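You operate a simulated robot arm through the tools that you are given. There is no shell and no other tool.

You run a simulated robot arm. Do the job below in one go: nothing can be reset, and whatever is moved stays where it is left.

JOB
Seat the black disc, grease its top and stand the stem on it.
Fine: in the valve body; use the orange pad and the grease tin, and put the pad back. Set down upright: orange pad. A coat counts when it lies all over at full strength: go over it till it gets no stronger.

Only the result counts: the job must be done as asked and must still hold three seconds after the hand-in. Knocking over, shifting, dropping, spilling or breaking anything else fails it.

ROBOT AND FRAMES
A 6-joint arm with a two-finger parallel gripper, fixed in place. Base frame: the origin is at the foot of the arm, x ahead of it, y to its left, z up; the work surface is at about z = 0.84. Readings come in m, degrees, newtons and seconds.
With the tool pointing down near the work surface it reaches from about 0.34 to 0.76 m from the base axis. Its first joint turns from -66.0 to 66.0 degrees. Payload 2.45 kg.
Tool frame: the origin (TCP) lies between the finger pads and is the grasp point; the fingertips stand 0.024 m ahead of it; z points along the fingers, y is the line along which they close. Largest opening 0.068 m; finger width 0.017, thickness 0.01; the body of the gripper, 0.04 by 0.07 m, starts 0.041 m behind the TCP.
Orientation is told as [roll, pitch, yaw] about the base's x, y, z axes, in that order, counted from this pose: with the fingers straight down and closing along the base's y, the tool's x points along the base's -x, its y along +y and its z along -z.

CONTROLS
- The arm moves only by the tool move_arm. Its argument "motion" is a list of rows, each a list of 7 numbers: the shift along the base's x, y, z in mm, then the turn, a rotation vector about the base's x, y, z in degrees, then the finger opening in mm, from 0 to 68. In form: [[tx, ty, tz, wx, wy, wz, jaw], ...]. A call has 1 to 20 rows; each row shifts and turns the commanded pose from where the row before left it. Rows are played at 5 a second. More than 0.05 m and 8.6 degrees between two rows, or a gripper value outside its range, and nothing of the call is played. A pose out of reach is approached as far as the arm can. The call stops where the force on the tool passes 50 N (or 10 N more than at its start, if that is more) or the arm is blocked; 0.2 s more then pass. The fingers move at their own pace (about 0.108 m/s each) and stop on an object; they squeeze with about 31 N. The grip force told is the motor's: it shows also when the fingers shut on nothing. Time passes only in rows, and 0.2 s behind the last, so rows that do not move let the fingers close. It gives the time, the measured TCP pose, the force on the tool (base axes), the opening and the grip force at its end, in the units of the frame above (readings bear some noise), with the torque about the TCP (base axes, N m) and any sound that the robot's microphone picked up.
- Cameras (640 x 400 px; columns grow to the right, rows downward): "scene" is fixed at [0.1633, 0.4105, 1.462]; the picture's right is [-0.80, -0.61, 0.00], its down [-0.35, 0.46, -0.82] and it looks along [0.50, -0.65, -0.58] (base axes); focal length 347 px, centre (320, 200). "wrist" rides on the gripper at [0.084, 0.011, -0.075] in the tool frame; the picture's right is [-0.13, 0.99, 0.00], its down [-0.60, -0.08, -0.79] and it looks along [-0.79, -0.10, 0.61] (tool axes); focal length 251 px, centre (320, 200). There is no depth. A picture from a camera that has moved, and an enlarged one, comes with that camera's place and axes in the base frame and with its lens.
- snapshot(camera): a new picture of that camera. It takes no simulated time.
- zoom(camera, box): a new picture of the part [left, top, right, bottom] of that camera's present view, enlarged. It takes no simulated time.
- job_done(): hands the job in; it is judged then, once.

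Nothing tells you positions but the pictures and the camera data. Unless the task says otherwise, let go and move clear before handing in.

The tools are called after ">>>" as name(argument=value, ...) on one line, values as JSON. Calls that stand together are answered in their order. move_arm: Moves the arm, as the interface text tells. Its arguments: {"type":"object","properties":{"motion":{"type":"array"}},"required":["motion"]} The other tools are called the same way: snapshot (camera) takes a picture; zoom (camera, box) takes an enlarged picture of a part of a camera's view; job_done () hands the job in.

At the start:

```text
time_s: 0.0
position: [0.498, -0.0069, 1.1777]
orientation: [0.1, 0.0, 0.0]
ft_force: [-0.4, 0.0, 1.1]
ft_torque: [-0.03, -0.01, 0.0]
gripper_width: 0.068
grasp_force: 0.1
```

scene: 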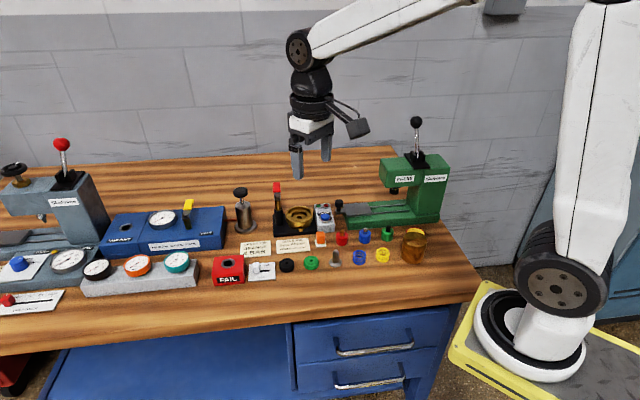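
wrist: 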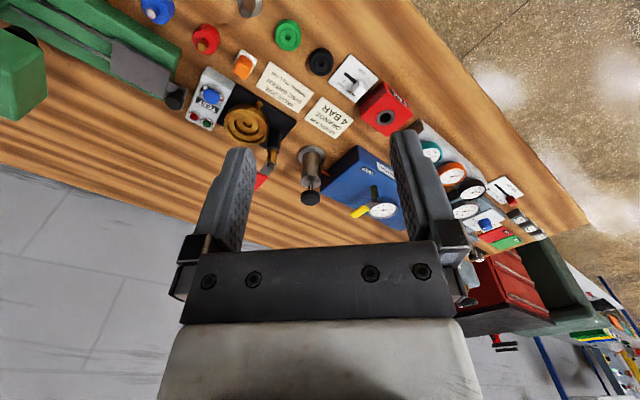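

I see a bench with many items; I'll zoom into the area near the gripper to identify the black disc, valve body, orange pad, grease tin and stem.

>>> zoom(camera="scene", box=[220, 170, 460, 320])

>>> zoom(camera="scene", box=[260, 190, 360, 252])

>>> zoom(camera="scene", box=[330, 210, 450, 285])

>>> zoom(camera="scene", box=[200, 220, 340, 300])

>>> zoom(camera="scene", box=[0, 130, 240, 330])

>>> zoom(camera="wrist", box=[130, 0, 450, 200])

```text
2.67 times, centred on (340, 245) of scene
camera zoom: at [0.1633, 0.4105, 1.462], right [-0.8, -0.61, 0.0], down [-0.35, 0.46, -0.82], along [0.5, -0.65, -0.58], focal length 925 px, centre (267, 80)
```

zoom: 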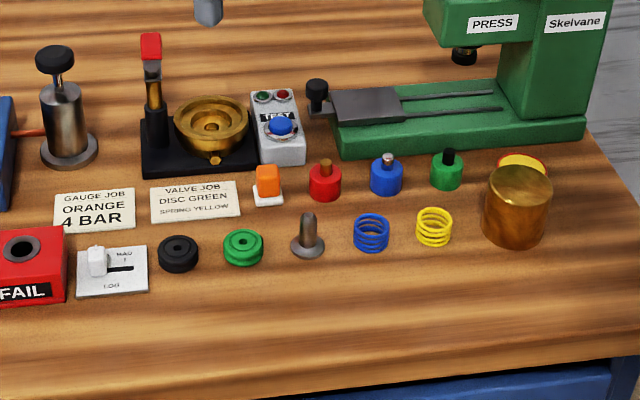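

```text
6.40 times, centred on (310, 221) of scene
camera zoom: at [0.1633, 0.4105, 1.462], right [-0.8, -0.61, 0.0], down [-0.35, 0.46, -0.82], along [0.5, -0.65, -0.58], focal length 2220 px, centre (384, 66)
```

zoom: 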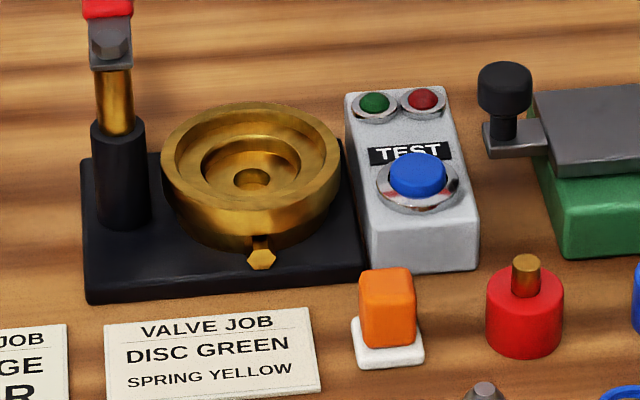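

```text
5.33 times, centred on (390, 248) of scene
camera zoom: at [0.1633, 0.4105, 1.462], right [-0.8, -0.61, 0.0], down [-0.35, 0.46, -0.82], along [0.5, -0.65, -0.58], focal length 1850 px, centre (-53, -53)
```

zoom: 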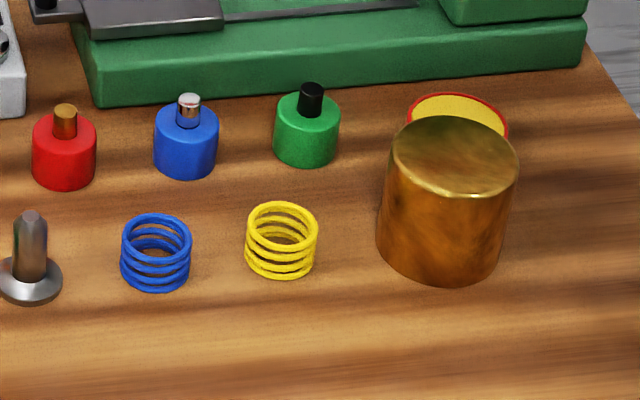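

```text
4.57 times, centred on (270, 260) of scene
camera zoom: at [0.1633, 0.4105, 1.462], right [-0.8, -0.61, 0.0], down [-0.35, 0.46, -0.82], along [0.5, -0.65, -0.58], focal length 1586 px, centre (549, -74)
```

zoom: 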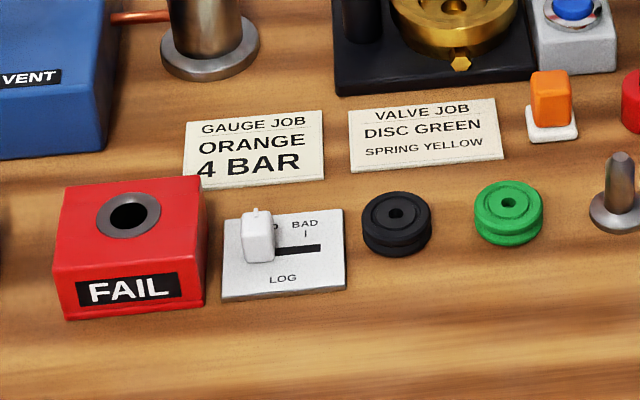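

```text
2.00 times, centred on (120, 230) of scene
camera zoom: at [0.1633, 0.4105, 1.462], right [-0.8, -0.61, 0.0], down [-0.35, 0.46, -0.82], along [0.5, -0.65, -0.58], focal length 694 px, centre (720, 140)
```

zoom: 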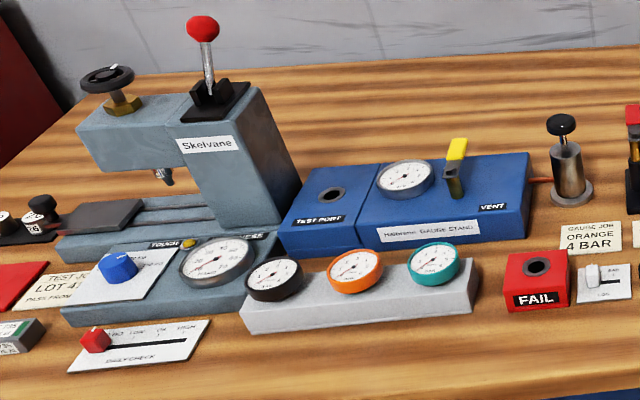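

```text
2.00 times, centred on (290, 100) of wrist
camera zoom: at [0.4126, 0.0016, 1.253], right [0.13, 0.99, 0.0], down [0.6, -0.08, 0.79], along [0.79, -0.1, -0.61], focal length 503 px, centre (380, 400)
```

zoom: 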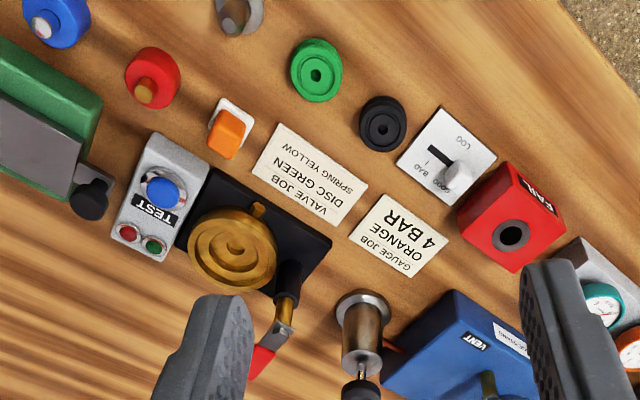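

The layout: the black disc is near (0.588, -0.010), the valve body near (0.66, -0.14), the orange pad near (0.571, -0.122), the tin near (0.39, -0.30) behind the brass cap, and the stem is in the front row. I'll tilt the tool and come closer for wrist-camera views.

>>> move_arm(motion=[[-10, -15, -26, 0, 7, 0, 68], [-10, -15, -26, 0, 7, 0, 68], [-10, -15, -26, 0, 7, 0, 68], [-10, -15, -26, 0, 7, 0, 68], [-8, -13, -24, 0, 0, 0, 68], [0, 0, 0, 0, 0, 0, 68]])

>>> snapshot(camera="wrist")

>>> zoom(camera="wrist", box=[200, 60, 440, 210])

```text
time_s: 1.4
position: [0.4502, -0.0809, 1.0503]
orientation: [0.0, 28.0, 0.0]
ft_force: [-0.5, -0.5, 0.3]
ft_torque: [-0.01, -0.01, -0.04]
gripper_width: 0.0679
grasp_force: 0.0
```

```text
taken
camera wrist: at [0.4108, -0.0714, 1.1554], right [0.11, 0.99, -0.06], down [0.91, -0.08, 0.42], along [0.41, -0.1, -0.91], focal length 251 px, centre (320, 200)
```

wrist: 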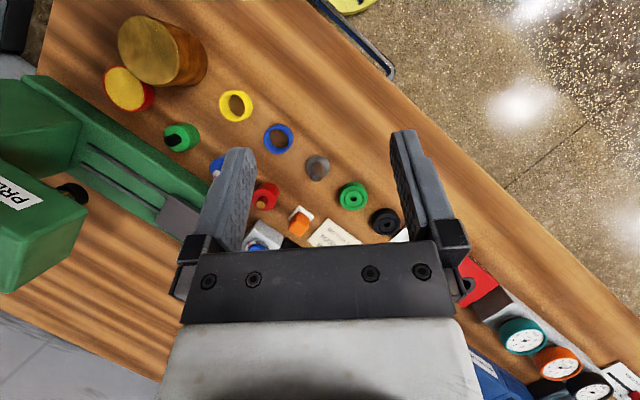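

```text
2.67 times, centred on (320, 135) of wrist
camera zoom: at [0.4108, -0.0714, 1.1554], right [0.11, 0.99, -0.06], down [0.91, -0.08, 0.42], along [0.41, -0.1, -0.91], focal length 670 px, centre (320, 373)
```

zoom: 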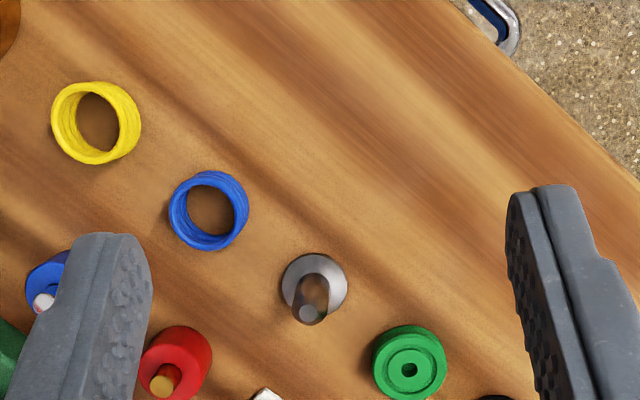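

I see the rows of parts run diagonally, along the bench edge. Next I'll go to a level pose further back, to view the disc, pad, stem and valve body from closer in.

>>> move_arm(motion=[[-10, 0, 0, 0, -7, 0, 68], [-10, 0, 0, 0, -7, 0, 68], [-10, 0, 0, 0, -7, 0, 68], [-10, 0, 0, 0, -7, 0, 68], [-10, 5, -25, 0, 0, 0, 68], [0, 5, -25, 0, 0, 0, 68], [0, 0, 0, 0, 0, 0, 68]])

>>> snapshot(camera="wrist")

>>> zoom(camera="wrist", box=[100, 30, 340, 180])

>>> zoom(camera="wrist", box=[280, 30, 520, 180])

```text
time_s: 3.0
position: [0.4002, -0.071, 0.9993]
orientation: [0.0, 0.0, -0.1]
ft_force: [-0.8, -0.2, -0.2]
ft_torque: [0.01, -0.01, -0.01]
gripper_width: 0.0681
grasp_force: 0.1
```

```text
taken
camera wrist: at [0.3147, -0.0615, 1.0746], right [0.13, 0.99, 0.0], down [0.6, -0.08, 0.79], along [0.79, -0.1, -0.61], focal length 251 px, centre (320, 200)
```

wrist: 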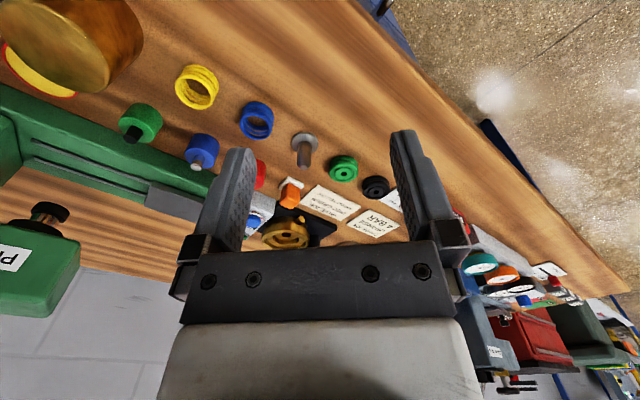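

```text
2.67 times, centred on (220, 105) of wrist
camera zoom: at [0.3147, -0.0615, 1.0746], right [0.13, 0.99, 0.0], down [0.6, -0.08, 0.79], along [0.79, -0.1, -0.61], focal length 670 px, centre (587, 453)
```

zoom: 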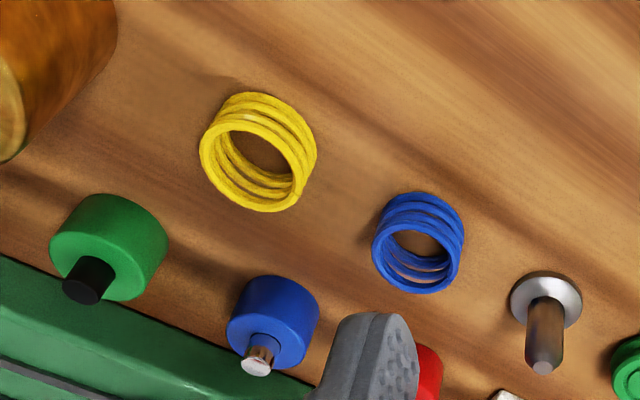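

```text
2.67 times, centred on (400, 105) of wrist
camera zoom: at [0.3147, -0.0615, 1.0746], right [0.13, 0.99, 0.0], down [0.6, -0.08, 0.79], along [0.79, -0.1, -0.61], focal length 670 px, centre (107, 453)
```

zoom: 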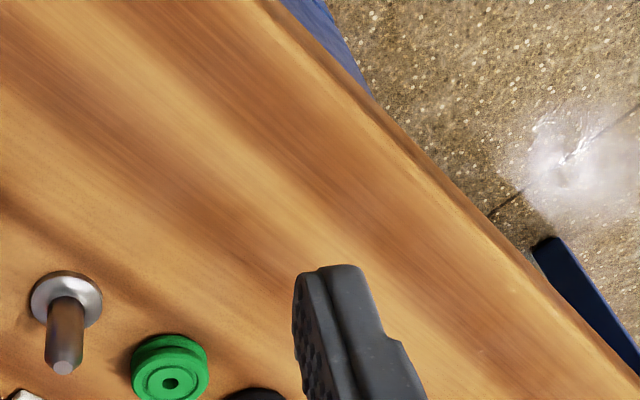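

The parts are visible between the fingers. I'll zoom on that region to measure the disc, stem, pad and valve body.

>>> zoom(camera="wrist", box=[240, 120, 400, 220])

>>> zoom(camera="wrist", box=[240, 190, 370, 271])

>>> zoom(camera="wrist", box=[0, 0, 160, 100])

```text
4.00 times, centred on (320, 170) of wrist
camera zoom: at [0.3147, -0.0615, 1.0746], right [0.13, 0.99, 0.0], down [0.6, -0.08, 0.79], along [0.79, -0.1, -0.61], focal length 1006 px, centre (320, 320)
```

zoom: 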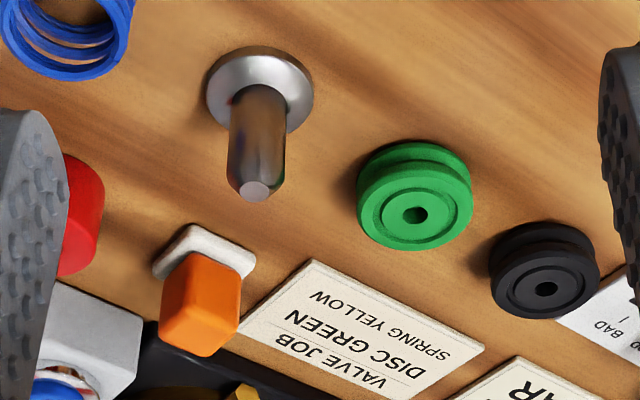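

```text
4.92 times, centred on (305, 230) of wrist
camera zoom: at [0.3147, -0.0615, 1.0746], right [0.13, 0.99, 0.0], down [0.6, -0.08, 0.79], along [0.79, -0.1, -0.61], focal length 1238 px, centre (394, 50)
```

zoom: 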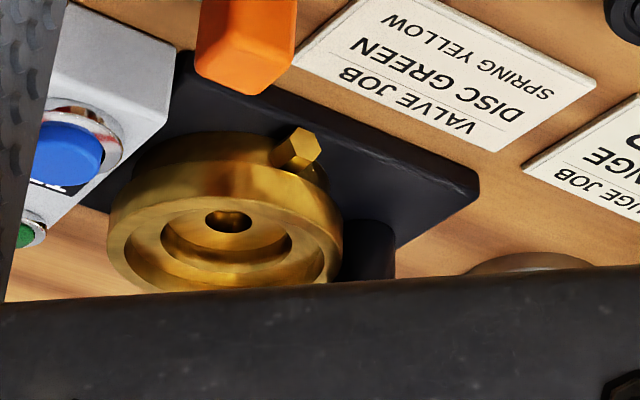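

```text
4.00 times, centred on (80, 50) of wrist
camera zoom: at [0.3147, -0.0615, 1.0746], right [0.13, 0.99, 0.0], down [0.6, -0.08, 0.79], along [0.79, -0.1, -0.61], focal length 1006 px, centre (1280, 800)
```

zoom: 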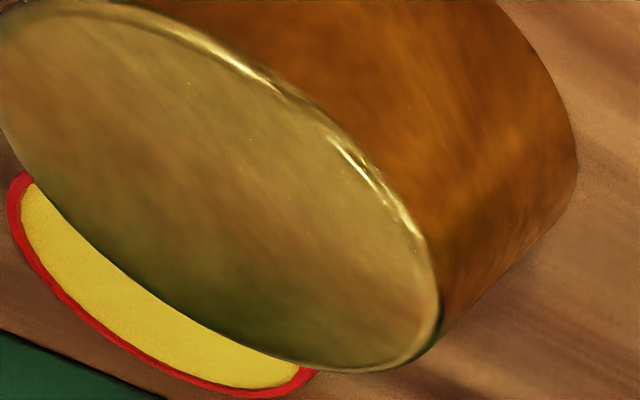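

The black disc is around (0.593, -0.018) with its top near z 0.853, and the valve centre is around (0.676, -0.166) with its rim near z 0.871. I'll look at the valve body from above to learn its bore geometry.

>>> move_arm(motion=[[0, 0, 40, 0, 0, 0, 68], [30, -10, 20, 0, 7, 0, 68], [40, -15, 0, 0, 7, 0, 68], [40, -15, 0, 0, 7, 0, 68], [40, -15, 0, 0, 7, 0, 68], [40, -15, -20, 0, 0, 0, 68], [10, -10, -30, 0, 0, 0, 68], [0, 0, 0, 0, 0, 0, 68]])

>>> snapshot(camera="wrist")

>>> zoom(camera="wrist", box=[240, 120, 400, 220])

>>> snapshot(camera="scene")

```text
time_s: 4.8
position: [0.5993, -0.1532, 1.0094]
orientation: [-0.1, 28.1, 0.0]
ft_force: [-0.6, 0.3, -0.5]
ft_torque: [-0.01, -0.04, 0.0]
gripper_width: 0.0679
grasp_force: 0.0
```

```text
taken
camera wrist: at [0.56, -0.1427, 1.1161], right [0.11, 0.99, -0.06], down [0.91, -0.08, 0.42], along [0.41, -0.1, -0.91], focal length 251 px, centre (320, 200)
```

wrist: 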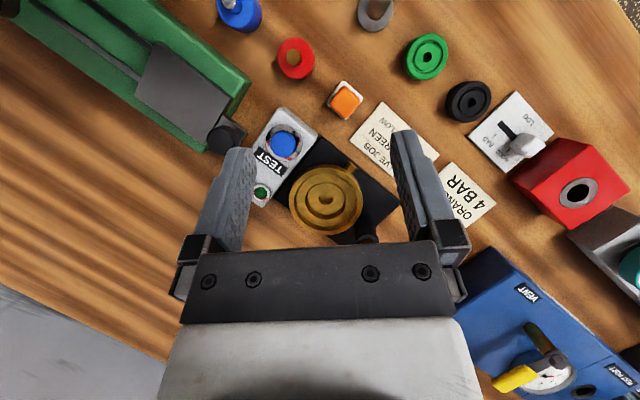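

```text
4.00 times, centred on (320, 170) of wrist
camera zoom: at [0.56, -0.1427, 1.1161], right [0.11, 0.99, -0.06], down [0.91, -0.08, 0.42], along [0.41, -0.1, -0.91], focal length 1006 px, centre (320, 320)
```

zoom: 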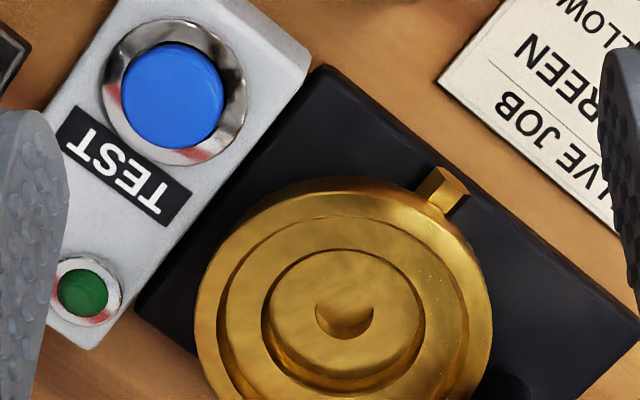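

```text
taken
```

scene: 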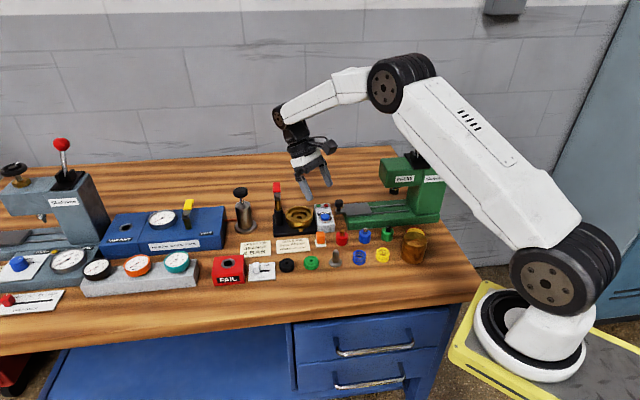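

The valve bore is clear: a rim, a ledge, then an inner recess with a central hole, centred at about (0.675, -0.165). I'll zoom on the disc, stem and pad from this view to measure them.

>>> zoom(camera="wrist", box=[380, 20, 540, 120])

>>> zoom(camera="wrist", box=[280, 0, 440, 120])

>>> zoom(camera="wrist", box=[270, 150, 400, 250])

>>> zoom(camera="scene", box=[270, 195, 340, 240])

```text
4.00 times, centred on (460, 70) of wrist
camera zoom: at [0.56, -0.1427, 1.1161], right [0.11, 0.99, -0.06], down [0.91, -0.08, 0.42], along [0.41, -0.1, -0.91], focal length 1006 px, centre (-240, 720)
```

zoom: 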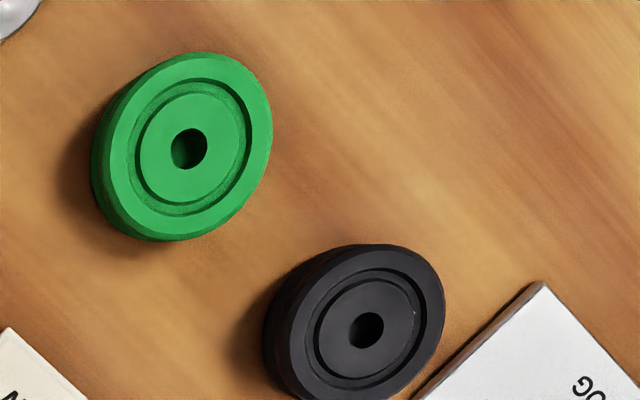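

```text
3.33 times, centred on (360, 60) of wrist
camera zoom: at [0.56, -0.1427, 1.1161], right [0.11, 0.99, -0.06], down [0.91, -0.08, 0.42], along [0.41, -0.1, -0.91], focal length 838 px, centre (187, 667)
```

zoom: 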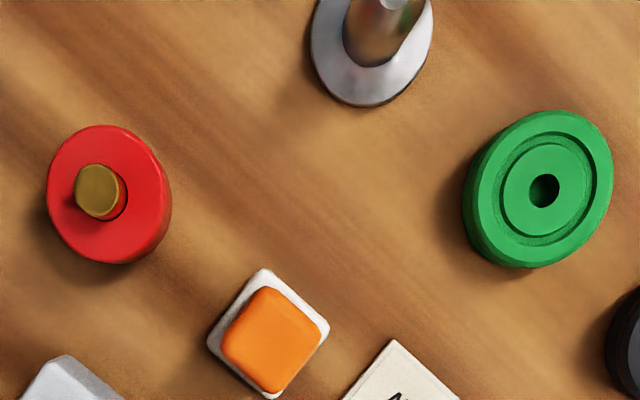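

```text
4.00 times, centred on (335, 200) of wrist
camera zoom: at [0.56, -0.1427, 1.1161], right [0.11, 0.99, -0.06], down [0.91, -0.08, 0.42], along [0.41, -0.1, -0.91], focal length 1006 px, centre (260, 200)
```

zoom: 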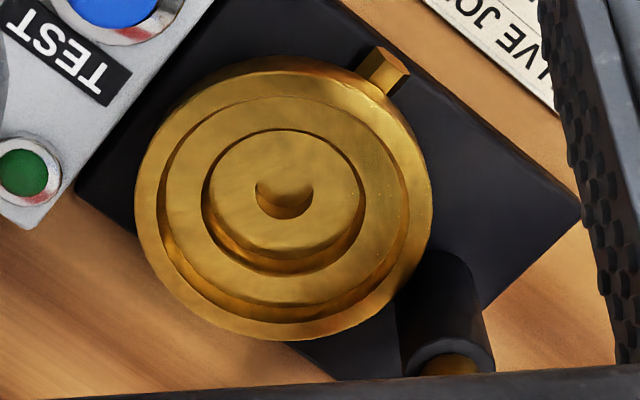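

```text
8.89 times, centred on (305, 218) of scene
camera zoom: at [0.1633, 0.4105, 1.462], right [-0.8, -0.61, 0.0], down [-0.35, 0.46, -0.82], along [0.5, -0.65, -0.58], focal length 3083 px, centre (453, 44)
```

zoom: 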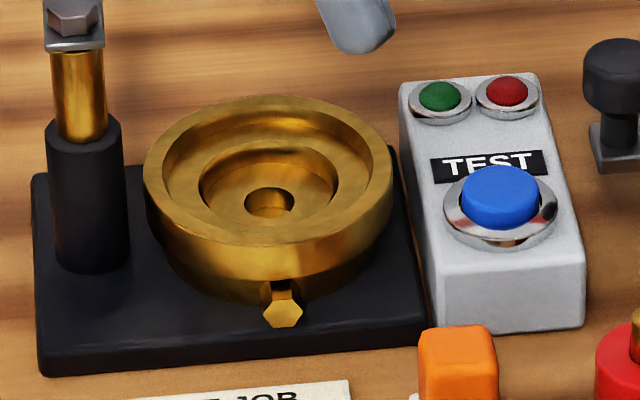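

Measurements so far: the disc is 38 mm across at about (0.591, -0.018), the recess about 43 mm, the pad at about (0.574, -0.134), and the bench is turned about 37°. I'll level the tool, turn it to about 37° and hover over the black disc.

>>> move_arm(motion=[[-10, 10, 30, 0, -7, 0, 68], [0, 35, 0, 0, -7, 0, 68], [0, 35, 0, 0, -7, 0, 68], [0, 35, 0, 0, -7, 0, 68], [2, 20, 0, 0, 0, 7.5, 68], [0, 0, -20, 0, 0, 7.5, 68], [0, 0, -20, 0, 0, 7.5, 68], [0, 0, -20, 0, 0, 7.5, 68], [0, 0, -20, 0, 0, 7, 68], [0, 0, -20, 0, 0, 0, 68], [0, 0, 0, 0, 0, 0, 68]])

>>> snapshot(camera="wrist")

>>> snapshot(camera="scene")

```text
time_s: 7.2
position: [0.5902, -0.0154, 0.9384]
orientation: [0.0, 0.0, 37.1]
ft_force: [-0.3, 1.4, 0.5]
ft_torque: [0.0, -0.01, 0.02]
gripper_width: 0.0682
grasp_force: 0.0
```

```text
taken
camera wrist: at [0.5166, -0.0591, 1.0147], right [-0.49, 0.87, 0.0], down [0.53, 0.3, 0.79], along [0.69, 0.39, -0.61], focal length 251 px, centre (320, 200)
```

wrist: 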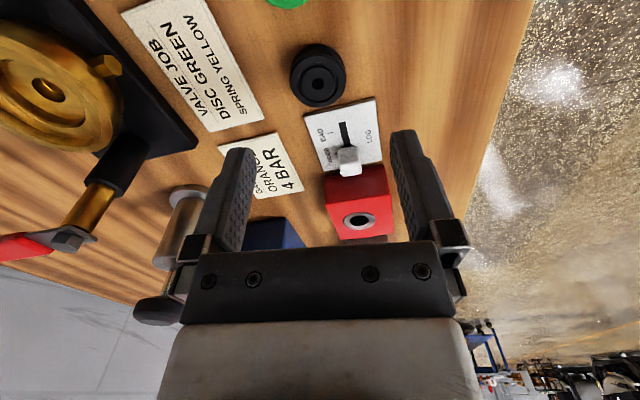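

```text
taken
```

scene: 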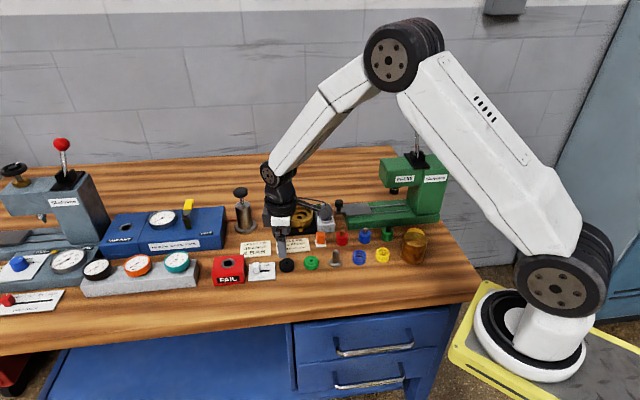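

The disc sits almost under the TCP. I'll zoom to fine-align before descending.

>>> zoom(camera="wrist", box=[272, 30, 368, 120])

```text
4.44 times, centred on (320, 75) of wrist
camera zoom: at [0.5166, -0.0591, 1.0147], right [-0.49, 0.87, 0.0], down [0.53, 0.3, 0.79], along [0.69, 0.39, -0.61], focal length 1118 px, centre (320, 756)
```

zoom: 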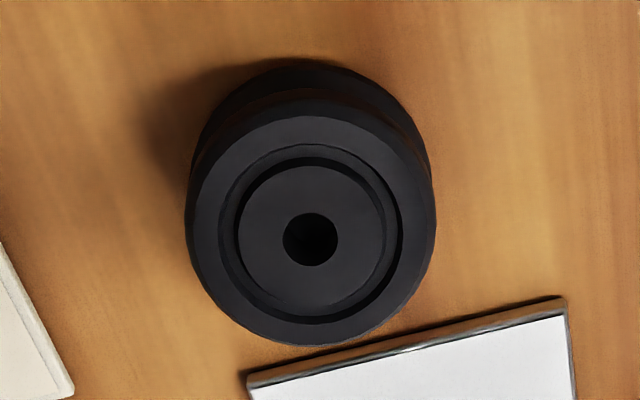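

Centred to within about 1.5 mm; I'll nudge and descend so the fingers grip only the disc's upper flange.

>>> move_arm(motion=[[0.9, -1.2, -20, 0, 0, 0, 56], [0, 0, -20, 0, 0, 0, 52], [0, 0, -15, 0, 0, 0, 50], [0, 0, -10, 0, 0, 0, 50], [0, 0, 0, 0, 0, 0, 50]])

>>> snapshot(camera="wrist")

>>> zoom(camera="wrist", box=[220, 80, 420, 205])

>>> zoom(camera="scene", box=[250, 220, 330, 280])

```text
time_s: 8.4
position: [0.5921, -0.0173, 0.8745]
orientation: [0.0, 0.1, 37.0]
ft_force: [0.0, 1.3, 0.2]
ft_torque: [-0.01, 0.01, -0.01]
gripper_width: 0.0502
grasp_force: 0.2
```

```text
taken
camera wrist: at [0.5174, -0.0607, 0.9497], right [-0.49, 0.87, 0.0], down [0.53, 0.3, 0.79], along [0.69, 0.39, -0.61], focal length 251 px, centre (320, 200)
```

wrist: 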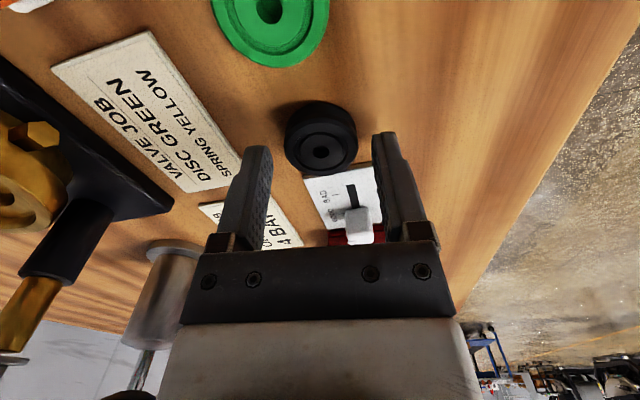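

```text
3.20 times, centred on (320, 142) of wrist
camera zoom: at [0.5174, -0.0607, 0.9497], right [-0.49, 0.87, 0.0], down [0.53, 0.3, 0.79], along [0.69, 0.39, -0.61], focal length 805 px, centre (320, 384)
```

zoom: 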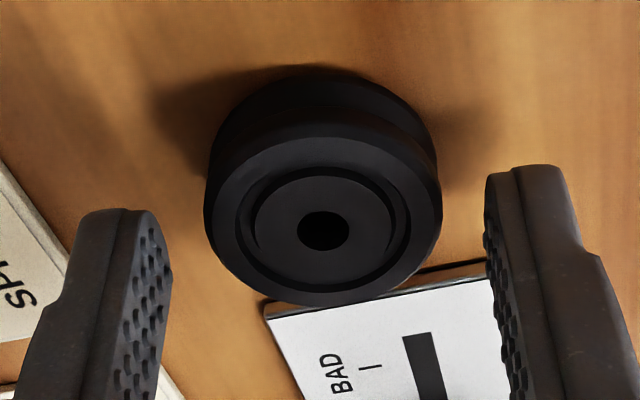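

```text
6.67 times, centred on (290, 250) of scene
camera zoom: at [0.1633, 0.4105, 1.462], right [-0.8, -0.61, 0.0], down [-0.35, 0.46, -0.82], along [0.5, -0.65, -0.58], focal length 2312 px, centre (520, -133)
```

zoom: 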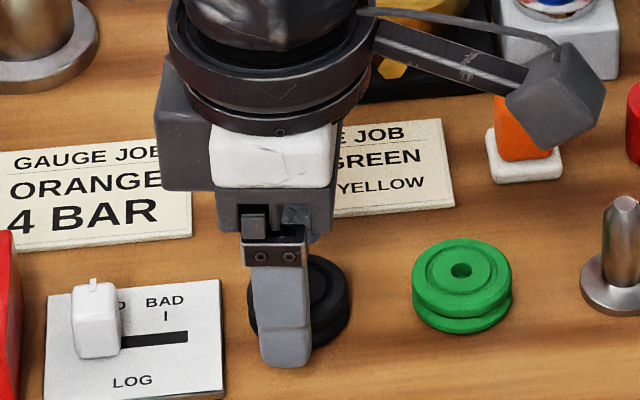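

The disc lies centred between the fingers. I'll go 2 mm lower and close on the upper flange.

>>> move_arm(motion=[[0.5, 0.4, -2, 0, 0, 0, 50], [0, 0, 0, 0, 0, 0, 44], [0, 0, 0, 0, 0, 0, 38], [0, 0, 0, 0, 0, 0, 32], [0, 0, 0, 0, 0, 0, 30], [0, 0, 0, 0, 0, 0, 30]])

>>> zoom(camera="wrist", box=[220, 80, 420, 205])

```text
time_s: 9.8
position: [0.5921, -0.0172, 0.8736]
orientation: [0.1, 0.0, 37.1]
ft_force: [-0.6, 0.5, -0.4]
ft_torque: [0.01, 0.02, -0.03]
gripper_width: 0.0354
grasp_force: 30.2
```

```text
3.20 times, centred on (320, 142) of wrist
camera zoom: at [0.518, -0.0603, 0.9482], right [-0.49, 0.87, 0.0], down [0.53, 0.3, 0.79], along [0.69, 0.39, -0.61], focal length 805 px, centre (320, 384)
```

zoom: 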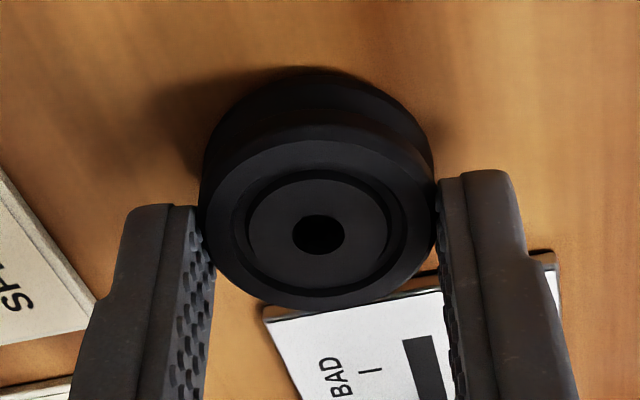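

The disc is gripped at about 35 mm width. I'll lift high enough to clear the lever handle, which runs beside the valve at z≈0.95, carry the disc over the valve, come down partway and check.

>>> move_arm(motion=[[0, 0, 10, 0, 0, 0, 30], [0, 0, 40, 0, 0, 0, 30], [0, 0, 50, 0, 0, 0, 30], [0, 0, 50, 0, 0, 0, 30], [20.75, -37, 0, 0, 0, 0, 30], [20.75, -37, 0, 0, 0, 0, 30], [20.75, -37, 0, 0, 0, 0, 30], [20.75, -37.4, 0, 0, 0, 0, 30], [0, 0, -30, 0, 0, 0, 30], [0, 0, -30, 0, 0, 0, 30], [0, 0, 0, 0, 0, 0, 30]])

>>> snapshot(camera="wrist")

>>> zoom(camera="wrist", box=[220, 40, 420, 205])

>>> zoom(camera="scene", box=[260, 150, 350, 240])

```text
time_s: 12.2
position: [0.6775, -0.1644, 0.9634]
orientation: [0.0, 0.0, 37.0]
ft_force: [-0.6, -0.1, -0.5]
ft_torque: [0.01, 0.02, 0.01]
gripper_width: 0.0354
grasp_force: 30.5
```

```text
taken
camera wrist: at [0.6023, -0.2082, 1.0373], right [-0.49, 0.87, 0.0], down [0.53, 0.3, 0.79], along [0.69, 0.39, -0.61], focal length 251 px, centre (320, 200)
```

wrist: 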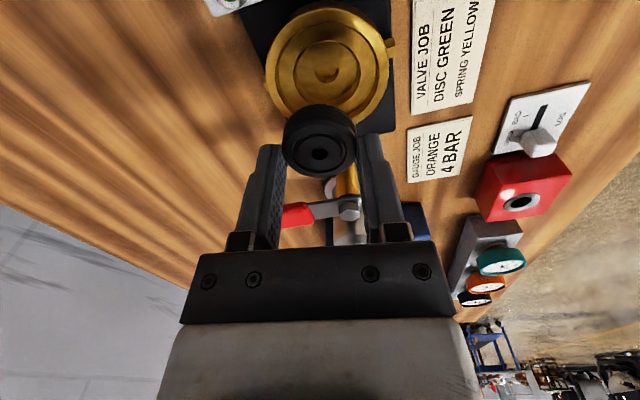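

```text
2.42 times, centred on (320, 122) of wrist
camera zoom: at [0.6023, -0.2082, 1.0373], right [-0.49, 0.87, 0.0], down [0.53, 0.3, 0.79], along [0.69, 0.39, -0.61], focal length 610 px, centre (320, 388)
```

zoom: 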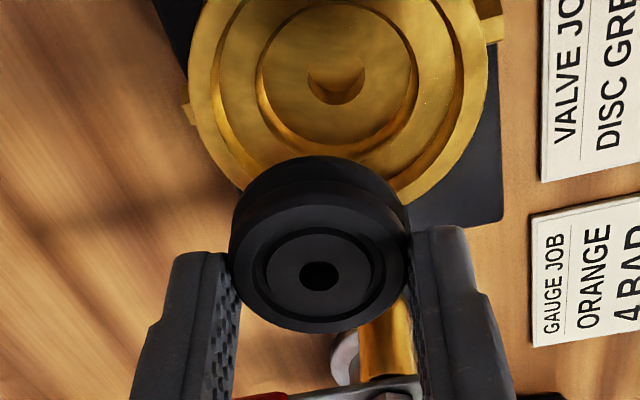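

```text
4.44 times, centred on (305, 195) of scene
camera zoom: at [0.1633, 0.4105, 1.462], right [-0.8, -0.61, 0.0], down [-0.35, 0.46, -0.82], along [0.5, -0.65, -0.58], focal length 1542 px, centre (387, 222)
```

zoom: 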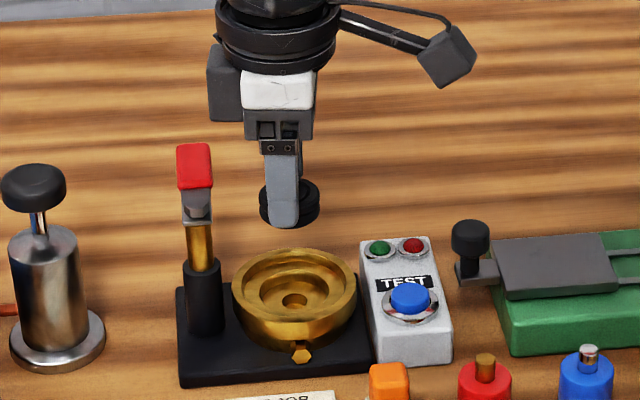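

The valve appears about 3 mm ahead and 4 mm to the tool's +y of the TCP, and the lever handle clears the gripper body by about 25 mm. I'll correct most of that, descend 30 mm and measure again.

>>> move_arm(motion=[[-0.6, 3.8, 0, 0, 0, 0, 30], [0, 0, -15, 0, 0, 0, 30], [0, 0, -15, 0, 0, 0, 30], [0, 0, 0, 0, 0, 0, 30]])

>>> snapshot(camera="wrist")

>>> zoom(camera="wrist", box=[240, 40, 400, 180])

>>> zoom(camera="scene", box=[270, 170, 340, 240])

```text
time_s: 13.2
position: [0.675, -0.1614, 0.9315]
orientation: [-0.1, -0.1, 37.0]
ft_force: [0.1, -0.6, 0.2]
ft_torque: [-0.04, -0.01, 0.01]
gripper_width: 0.0351
grasp_force: 30.8
```

```text
taken
camera wrist: at [0.6008, -0.2046, 1.007], right [-0.49, 0.87, 0.0], down [0.53, 0.3, 0.79], along [0.69, 0.39, -0.61], focal length 251 px, centre (320, 200)
```

wrist: 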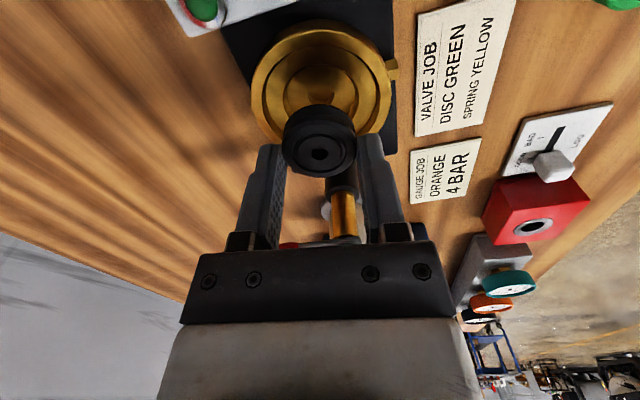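

```text
2.86 times, centred on (320, 110) of wrist
camera zoom: at [0.6008, -0.2046, 1.007], right [-0.49, 0.87, 0.0], down [0.53, 0.3, 0.79], along [0.69, 0.39, -0.61], focal length 718 px, centre (320, 457)
```

zoom: 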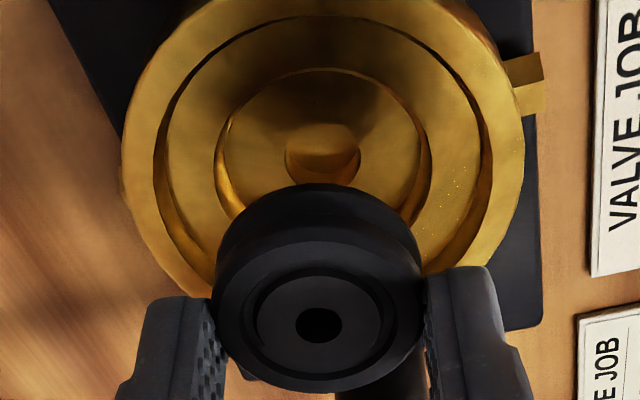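

```text
5.71 times, centred on (305, 205) of scene
camera zoom: at [0.1633, 0.4105, 1.462], right [-0.8, -0.61, 0.0], down [-0.35, 0.46, -0.82], along [0.5, -0.65, -0.58], focal length 1982 px, centre (406, 171)
```

zoom: 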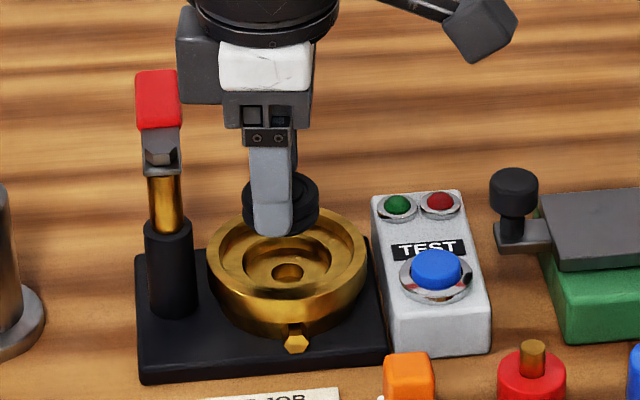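

Nearly concentric now; I need to come back about 1 mm. I'll lower to just below rim level and check again.

>>> move_arm(motion=[[-1.2, -0.1, 0, 0, 0, 0, 30], [0, 0, -15, 0, 0, 0, 30], [0, 0, -12, 0, 0, 0, 30], [0, 0, 0, 0, 0, 0, 30]])

>>> zoom(camera="wrist", box=[240, 40, 400, 180])

>>> zoom(camera="scene", box=[270, 180, 340, 240])

```text
time_s: 14.2
position: [0.6741, -0.1613, 0.9057]
orientation: [0.1, 0.0, 37.0]
ft_force: [0.5, 0.0, -0.8]
ft_torque: [-0.05, -0.03, 0.0]
gripper_width: 0.0349
grasp_force: 30.6
```

```text
2.86 times, centred on (320, 110) of wrist
camera zoom: at [0.5998, -0.205, 0.9803], right [-0.49, 0.87, 0.0], down [0.53, 0.3, 0.79], along [0.69, 0.39, -0.61], focal length 718 px, centre (320, 457)
```

zoom: 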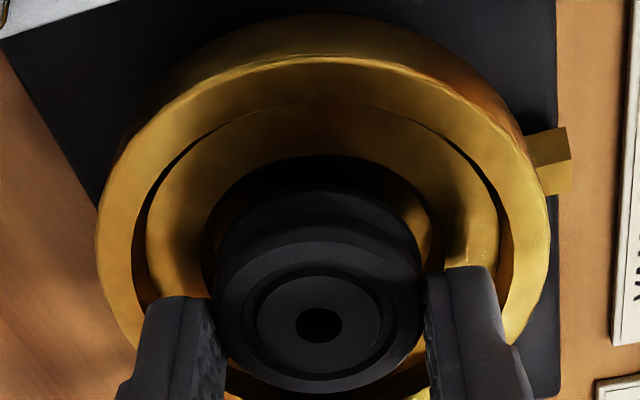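

```text
6.67 times, centred on (305, 210) of scene
camera zoom: at [0.1633, 0.4105, 1.462], right [-0.8, -0.61, 0.0], down [-0.35, 0.46, -0.82], along [0.5, -0.65, -0.58], focal length 2312 px, centre (420, 133)
```

zoom: 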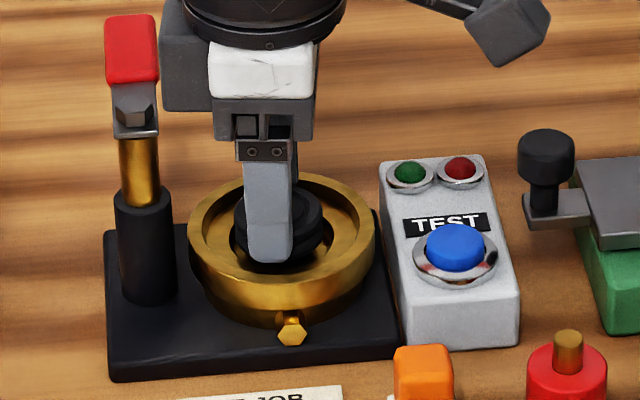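

The disc is concentric with the recess to within about 0.6 mm. I'll lower it gently toward the floor and watch the force.

>>> move_arm(motion=[[-0.3, 0.4, -3, 0, 0, 0, 30], [0, 0, -3, 0, 0, 0, 30], [0, 0, -2, 0, 0, 0, 30], [0, 0, -2, 0, 0, 0, 30], [0, 0, 0, 0, 0, 0, 30]])

>>> zoom(camera="wrist", box=[240, 40, 400, 180])

>>> zoom(camera="scene", box=[280, 190, 330, 230])

```text
time_s: 15.2
position: [0.6762, -0.1612, 0.902]
orientation: [-0.3, -0.3, 37.1]
ft_force: [-3.4, 0.0, 6.7]
ft_torque: [0.14, -0.09, 0.03]
gripper_width: 0.0352
grasp_force: 30.9
stopped in row 4: the force on the tool passed its limit at 54 N (the readings are from after the stop); the commanded pose is now the measured one
```

```text
2.86 times, centred on (320, 110) of wrist
camera zoom: at [0.6014, -0.2054, 0.9768], right [-0.5, 0.87, -0.01], down [0.52, 0.3, 0.8], along [0.69, 0.39, -0.6], focal length 718 px, centre (320, 457)
```

zoom: 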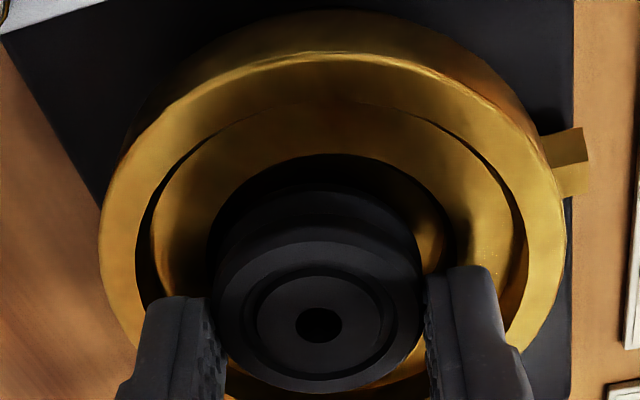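

```text
10.00 times, centred on (305, 210) of scene
camera zoom: at [0.1631, 0.4105, 1.462], right [-0.8, -0.61, 0.0], down [-0.35, 0.46, -0.82], along [0.5, -0.65, -0.58], focal length 3468 px, centre (470, 100)
```

zoom: 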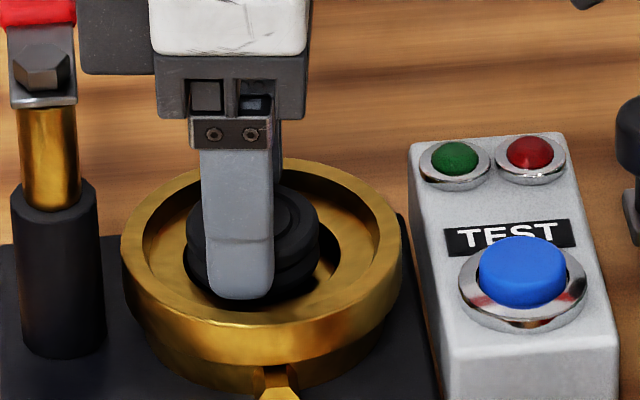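

The descent stopped on a contact at about disc-bottom z 0.869, higher than expected. Before moving on I'll check whether the disc edge hit the ledge or a part of the gripper touched the lever.

>>> zoom(camera="scene", box=[270, 160, 320, 200])

>>> zoom(camera="scene", box=[290, 200, 325, 230])

>>> snapshot(camera="wrist")

>>> zoom(camera="wrist", box=[270, 60, 370, 160])

```text
10.00 times, centred on (295, 180) of scene
camera zoom: at [0.1631, 0.4105, 1.462], right [-0.8, -0.61, 0.0], down [-0.35, 0.46, -0.82], along [0.5, -0.65, -0.58], focal length 3468 px, centre (570, 400)
```

zoom: 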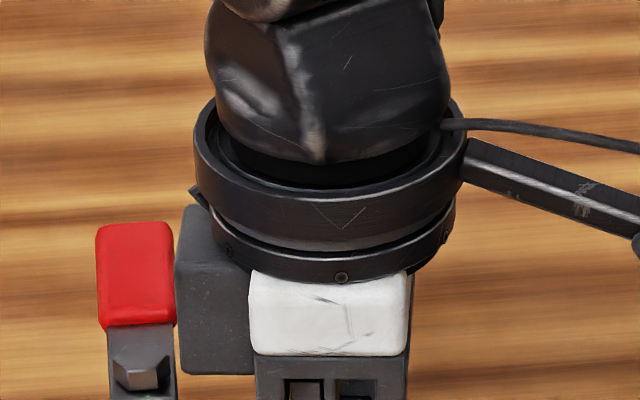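

```text
13.33 times, centred on (308, 215) of scene
camera zoom: at [0.1631, 0.4105, 1.462], right [-0.8, -0.61, 0.0], down [-0.35, 0.46, -0.82], along [0.5, -0.65, -0.58], focal length 4624 px, centre (487, 0)
```

zoom: 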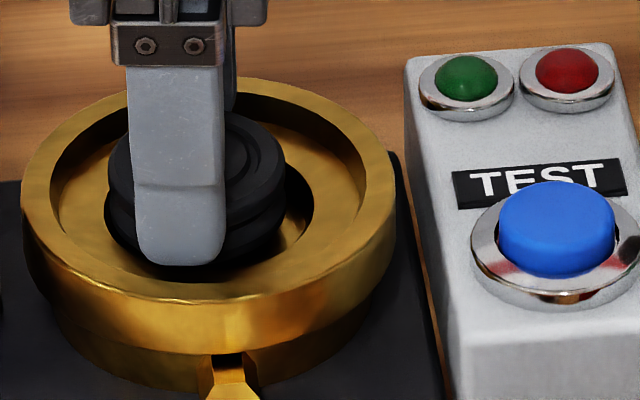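

```text
taken
camera wrist: at [0.6014, -0.2054, 0.9768], right [-0.5, 0.87, -0.01], down [0.52, 0.3, 0.8], along [0.69, 0.39, -0.6], focal length 251 px, centre (320, 200)
```

wrist: 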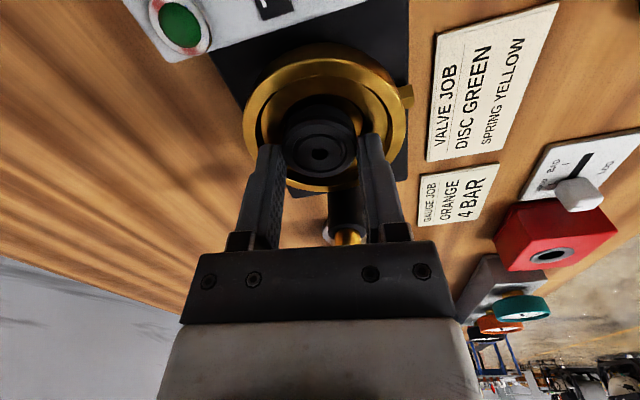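

```text
4.00 times, centred on (320, 110) of wrist
camera zoom: at [0.6014, -0.2054, 0.9768], right [-0.5, 0.87, -0.01], down [0.52, 0.3, 0.8], along [0.69, 0.39, -0.6], focal length 1006 px, centre (320, 560)
```

zoom: 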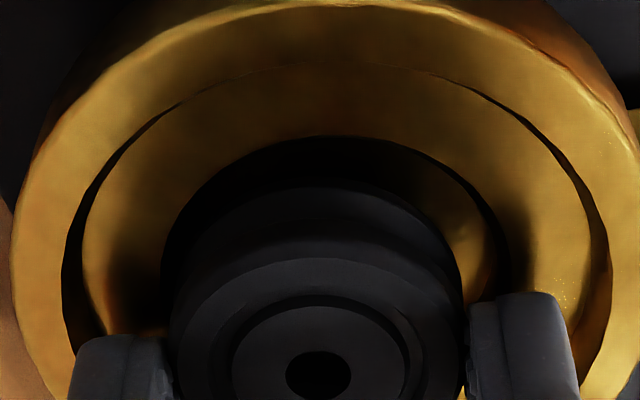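

The scene view shows the disc about 2.5 mm forward and 2.7 mm to tool -y of the recess centre, so its edge is on the recess lip. I'll lift slightly, re-centre and look again; nothing appears to have shifted.

>>> move_arm(motion=[[0, 0, 4, 0, 0, 0, 30], [-3.2, 0.6, 0, 0, 0, 0, 30], [0, 0, 0, 0, 0, 0, 30], [0, 0, 0, 0, 0, 0, 30]])

>>> zoom(camera="wrist", box=[240, 40, 400, 180])

>>> zoom(camera="scene", box=[285, 195, 325, 230])

```text
time_s: 16.2
position: [0.6726, -0.1617, 0.9042]
orientation: [-0.3, -0.2, 37.1]
ft_force: [-0.9, -0.4, 0.7]
ft_torque: [0.04, -0.01, -0.01]
gripper_width: 0.0356
grasp_force: 30.8
```

```text
2.86 times, centred on (320, 110) of wrist
camera zoom: at [0.5977, -0.2042, 0.9798], right [-0.5, 0.87, 0.0], down [0.52, 0.3, 0.8], along [0.69, 0.39, -0.61], focal length 718 px, centre (320, 457)
```

zoom: 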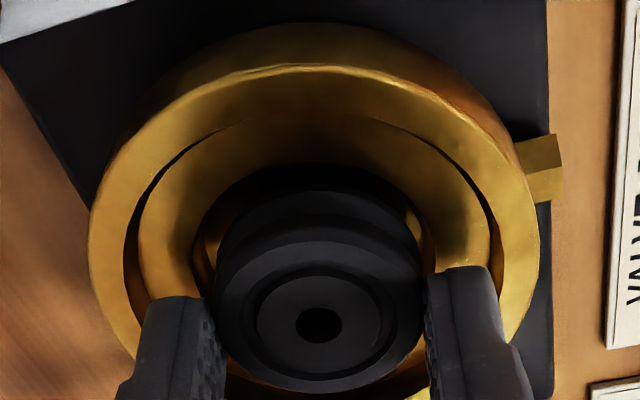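

```text
11.43 times, centred on (305, 212) of scene
camera zoom: at [0.1633, 0.4105, 1.462], right [-0.8, -0.61, 0.0], down [-0.35, 0.46, -0.82], along [0.5, -0.65, -0.58], focal length 3964 px, centre (491, 57)
```

zoom: 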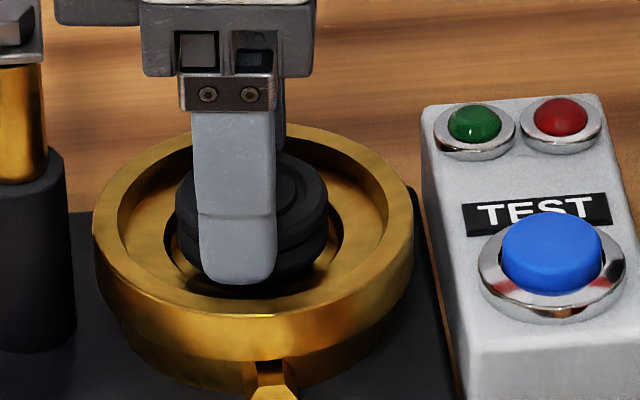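

Now centred to about 1 mm. I'll remove the small residual tilt, fine-correct and lower in small steps.

>>> move_arm(motion=[[0.8, -0.5, 0, 0.3, 0.25, 0, 30], [0, 0, -1.5, 0, 0, 0, 30], [0, 0, -1.5, 0, 0, 0, 30], [0, 0, -1.5, 0, 0, 0, 30], [0, 0, 0, 0, 0, 0, 30]])

>>> zoom(camera="wrist", box=[240, 40, 400, 180])

>>> zoom(camera="scene", box=[285, 195, 325, 230])

```text
time_s: 17.4
position: [0.6725, -0.1618, 0.9008]
orientation: [0.0, -0.2, 37.1]
ft_force: [1.0, 0.3, 0.0]
ft_torque: [0.0, -0.03, -0.03]
gripper_width: 0.0353
grasp_force: 30.7
```

```text
2.86 times, centred on (320, 110) of wrist
camera zoom: at [0.5991, -0.2053, 0.9754], right [-0.5, 0.87, 0.0], down [0.53, 0.3, 0.8], along [0.69, 0.4, -0.61], focal length 718 px, centre (320, 457)
```

zoom: 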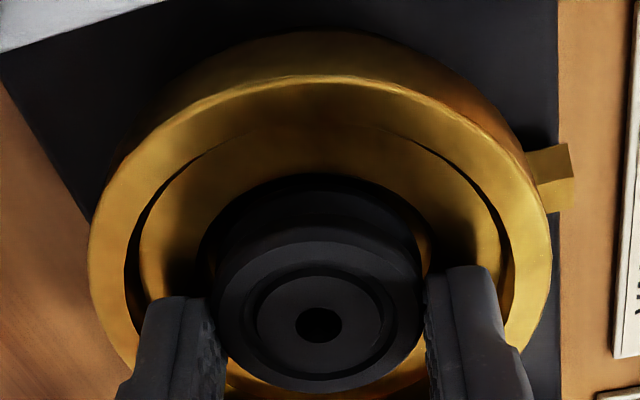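

```text
11.43 times, centred on (305, 212) of scene
camera zoom: at [0.1633, 0.4105, 1.462], right [-0.8, -0.61, 0.0], down [-0.35, 0.46, -0.82], along [0.5, -0.65, -0.58], focal length 3964 px, centre (491, 57)
```

zoom: 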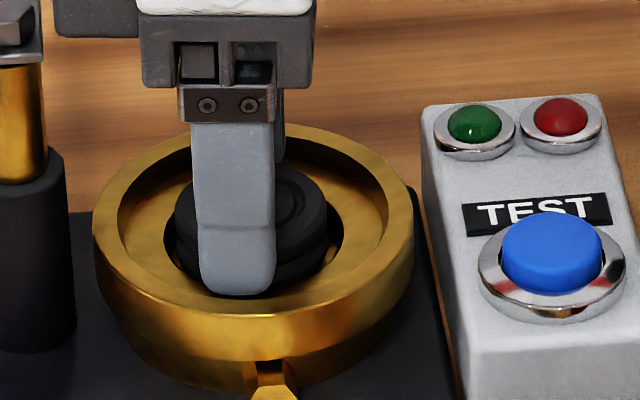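

No contact this time and the disc is centred in the recess. I'll continue down in small steps.

>>> move_arm(motion=[[-0.4, -0.3, -1.5, 0, 0, 0, 30], [0, 0, -1.5, 0, 0, 0, 30], [0, 0, -1, 0, 0, 0, 30], [0, 0, -1, 0, 0, 0, 30], [0, 0, 0, 0, 0, 0, 30]])

>>> zoom(camera="wrist", box=[240, 40, 400, 180])

>>> zoom(camera="scene", box=[285, 195, 325, 230])

```text
time_s: 18.6
position: [0.6745, -0.1629, 0.8989]
orientation: [0.0, -0.4, 37.0]
ft_force: [-10.7, 3.1, 31.7]
ft_torque: [0.04, 0.44, -0.01]
gripper_width: 0.0352
grasp_force: 31.1
```

```text
2.86 times, centred on (320, 110) of wrist
camera zoom: at [0.5991, -0.2058, 0.9731], right [-0.5, 0.87, 0.0], down [0.52, 0.3, 0.8], along [0.69, 0.39, -0.6], focal length 718 px, centre (320, 457)
```

zoom: 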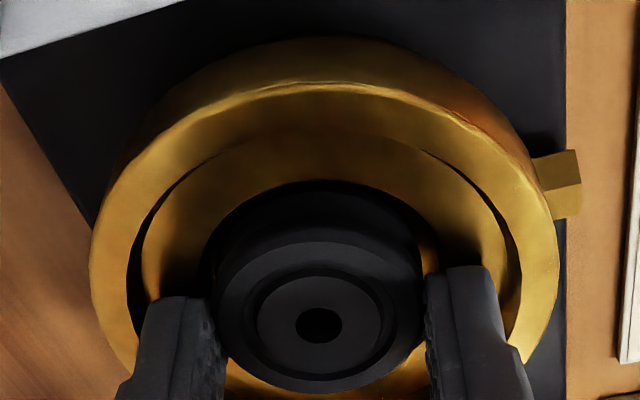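

```text
11.43 times, centred on (305, 212) of scene
camera zoom: at [0.1623, 0.4107, 1.462], right [-0.8, -0.61, 0.0], down [-0.35, 0.46, -0.82], along [0.5, -0.65, -0.57], focal length 3964 px, centre (491, 57)
```

zoom: 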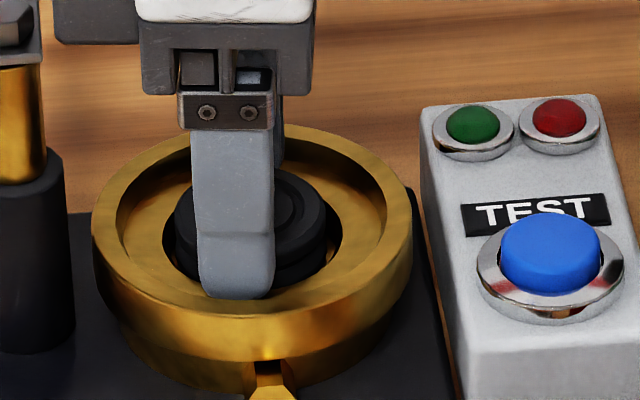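

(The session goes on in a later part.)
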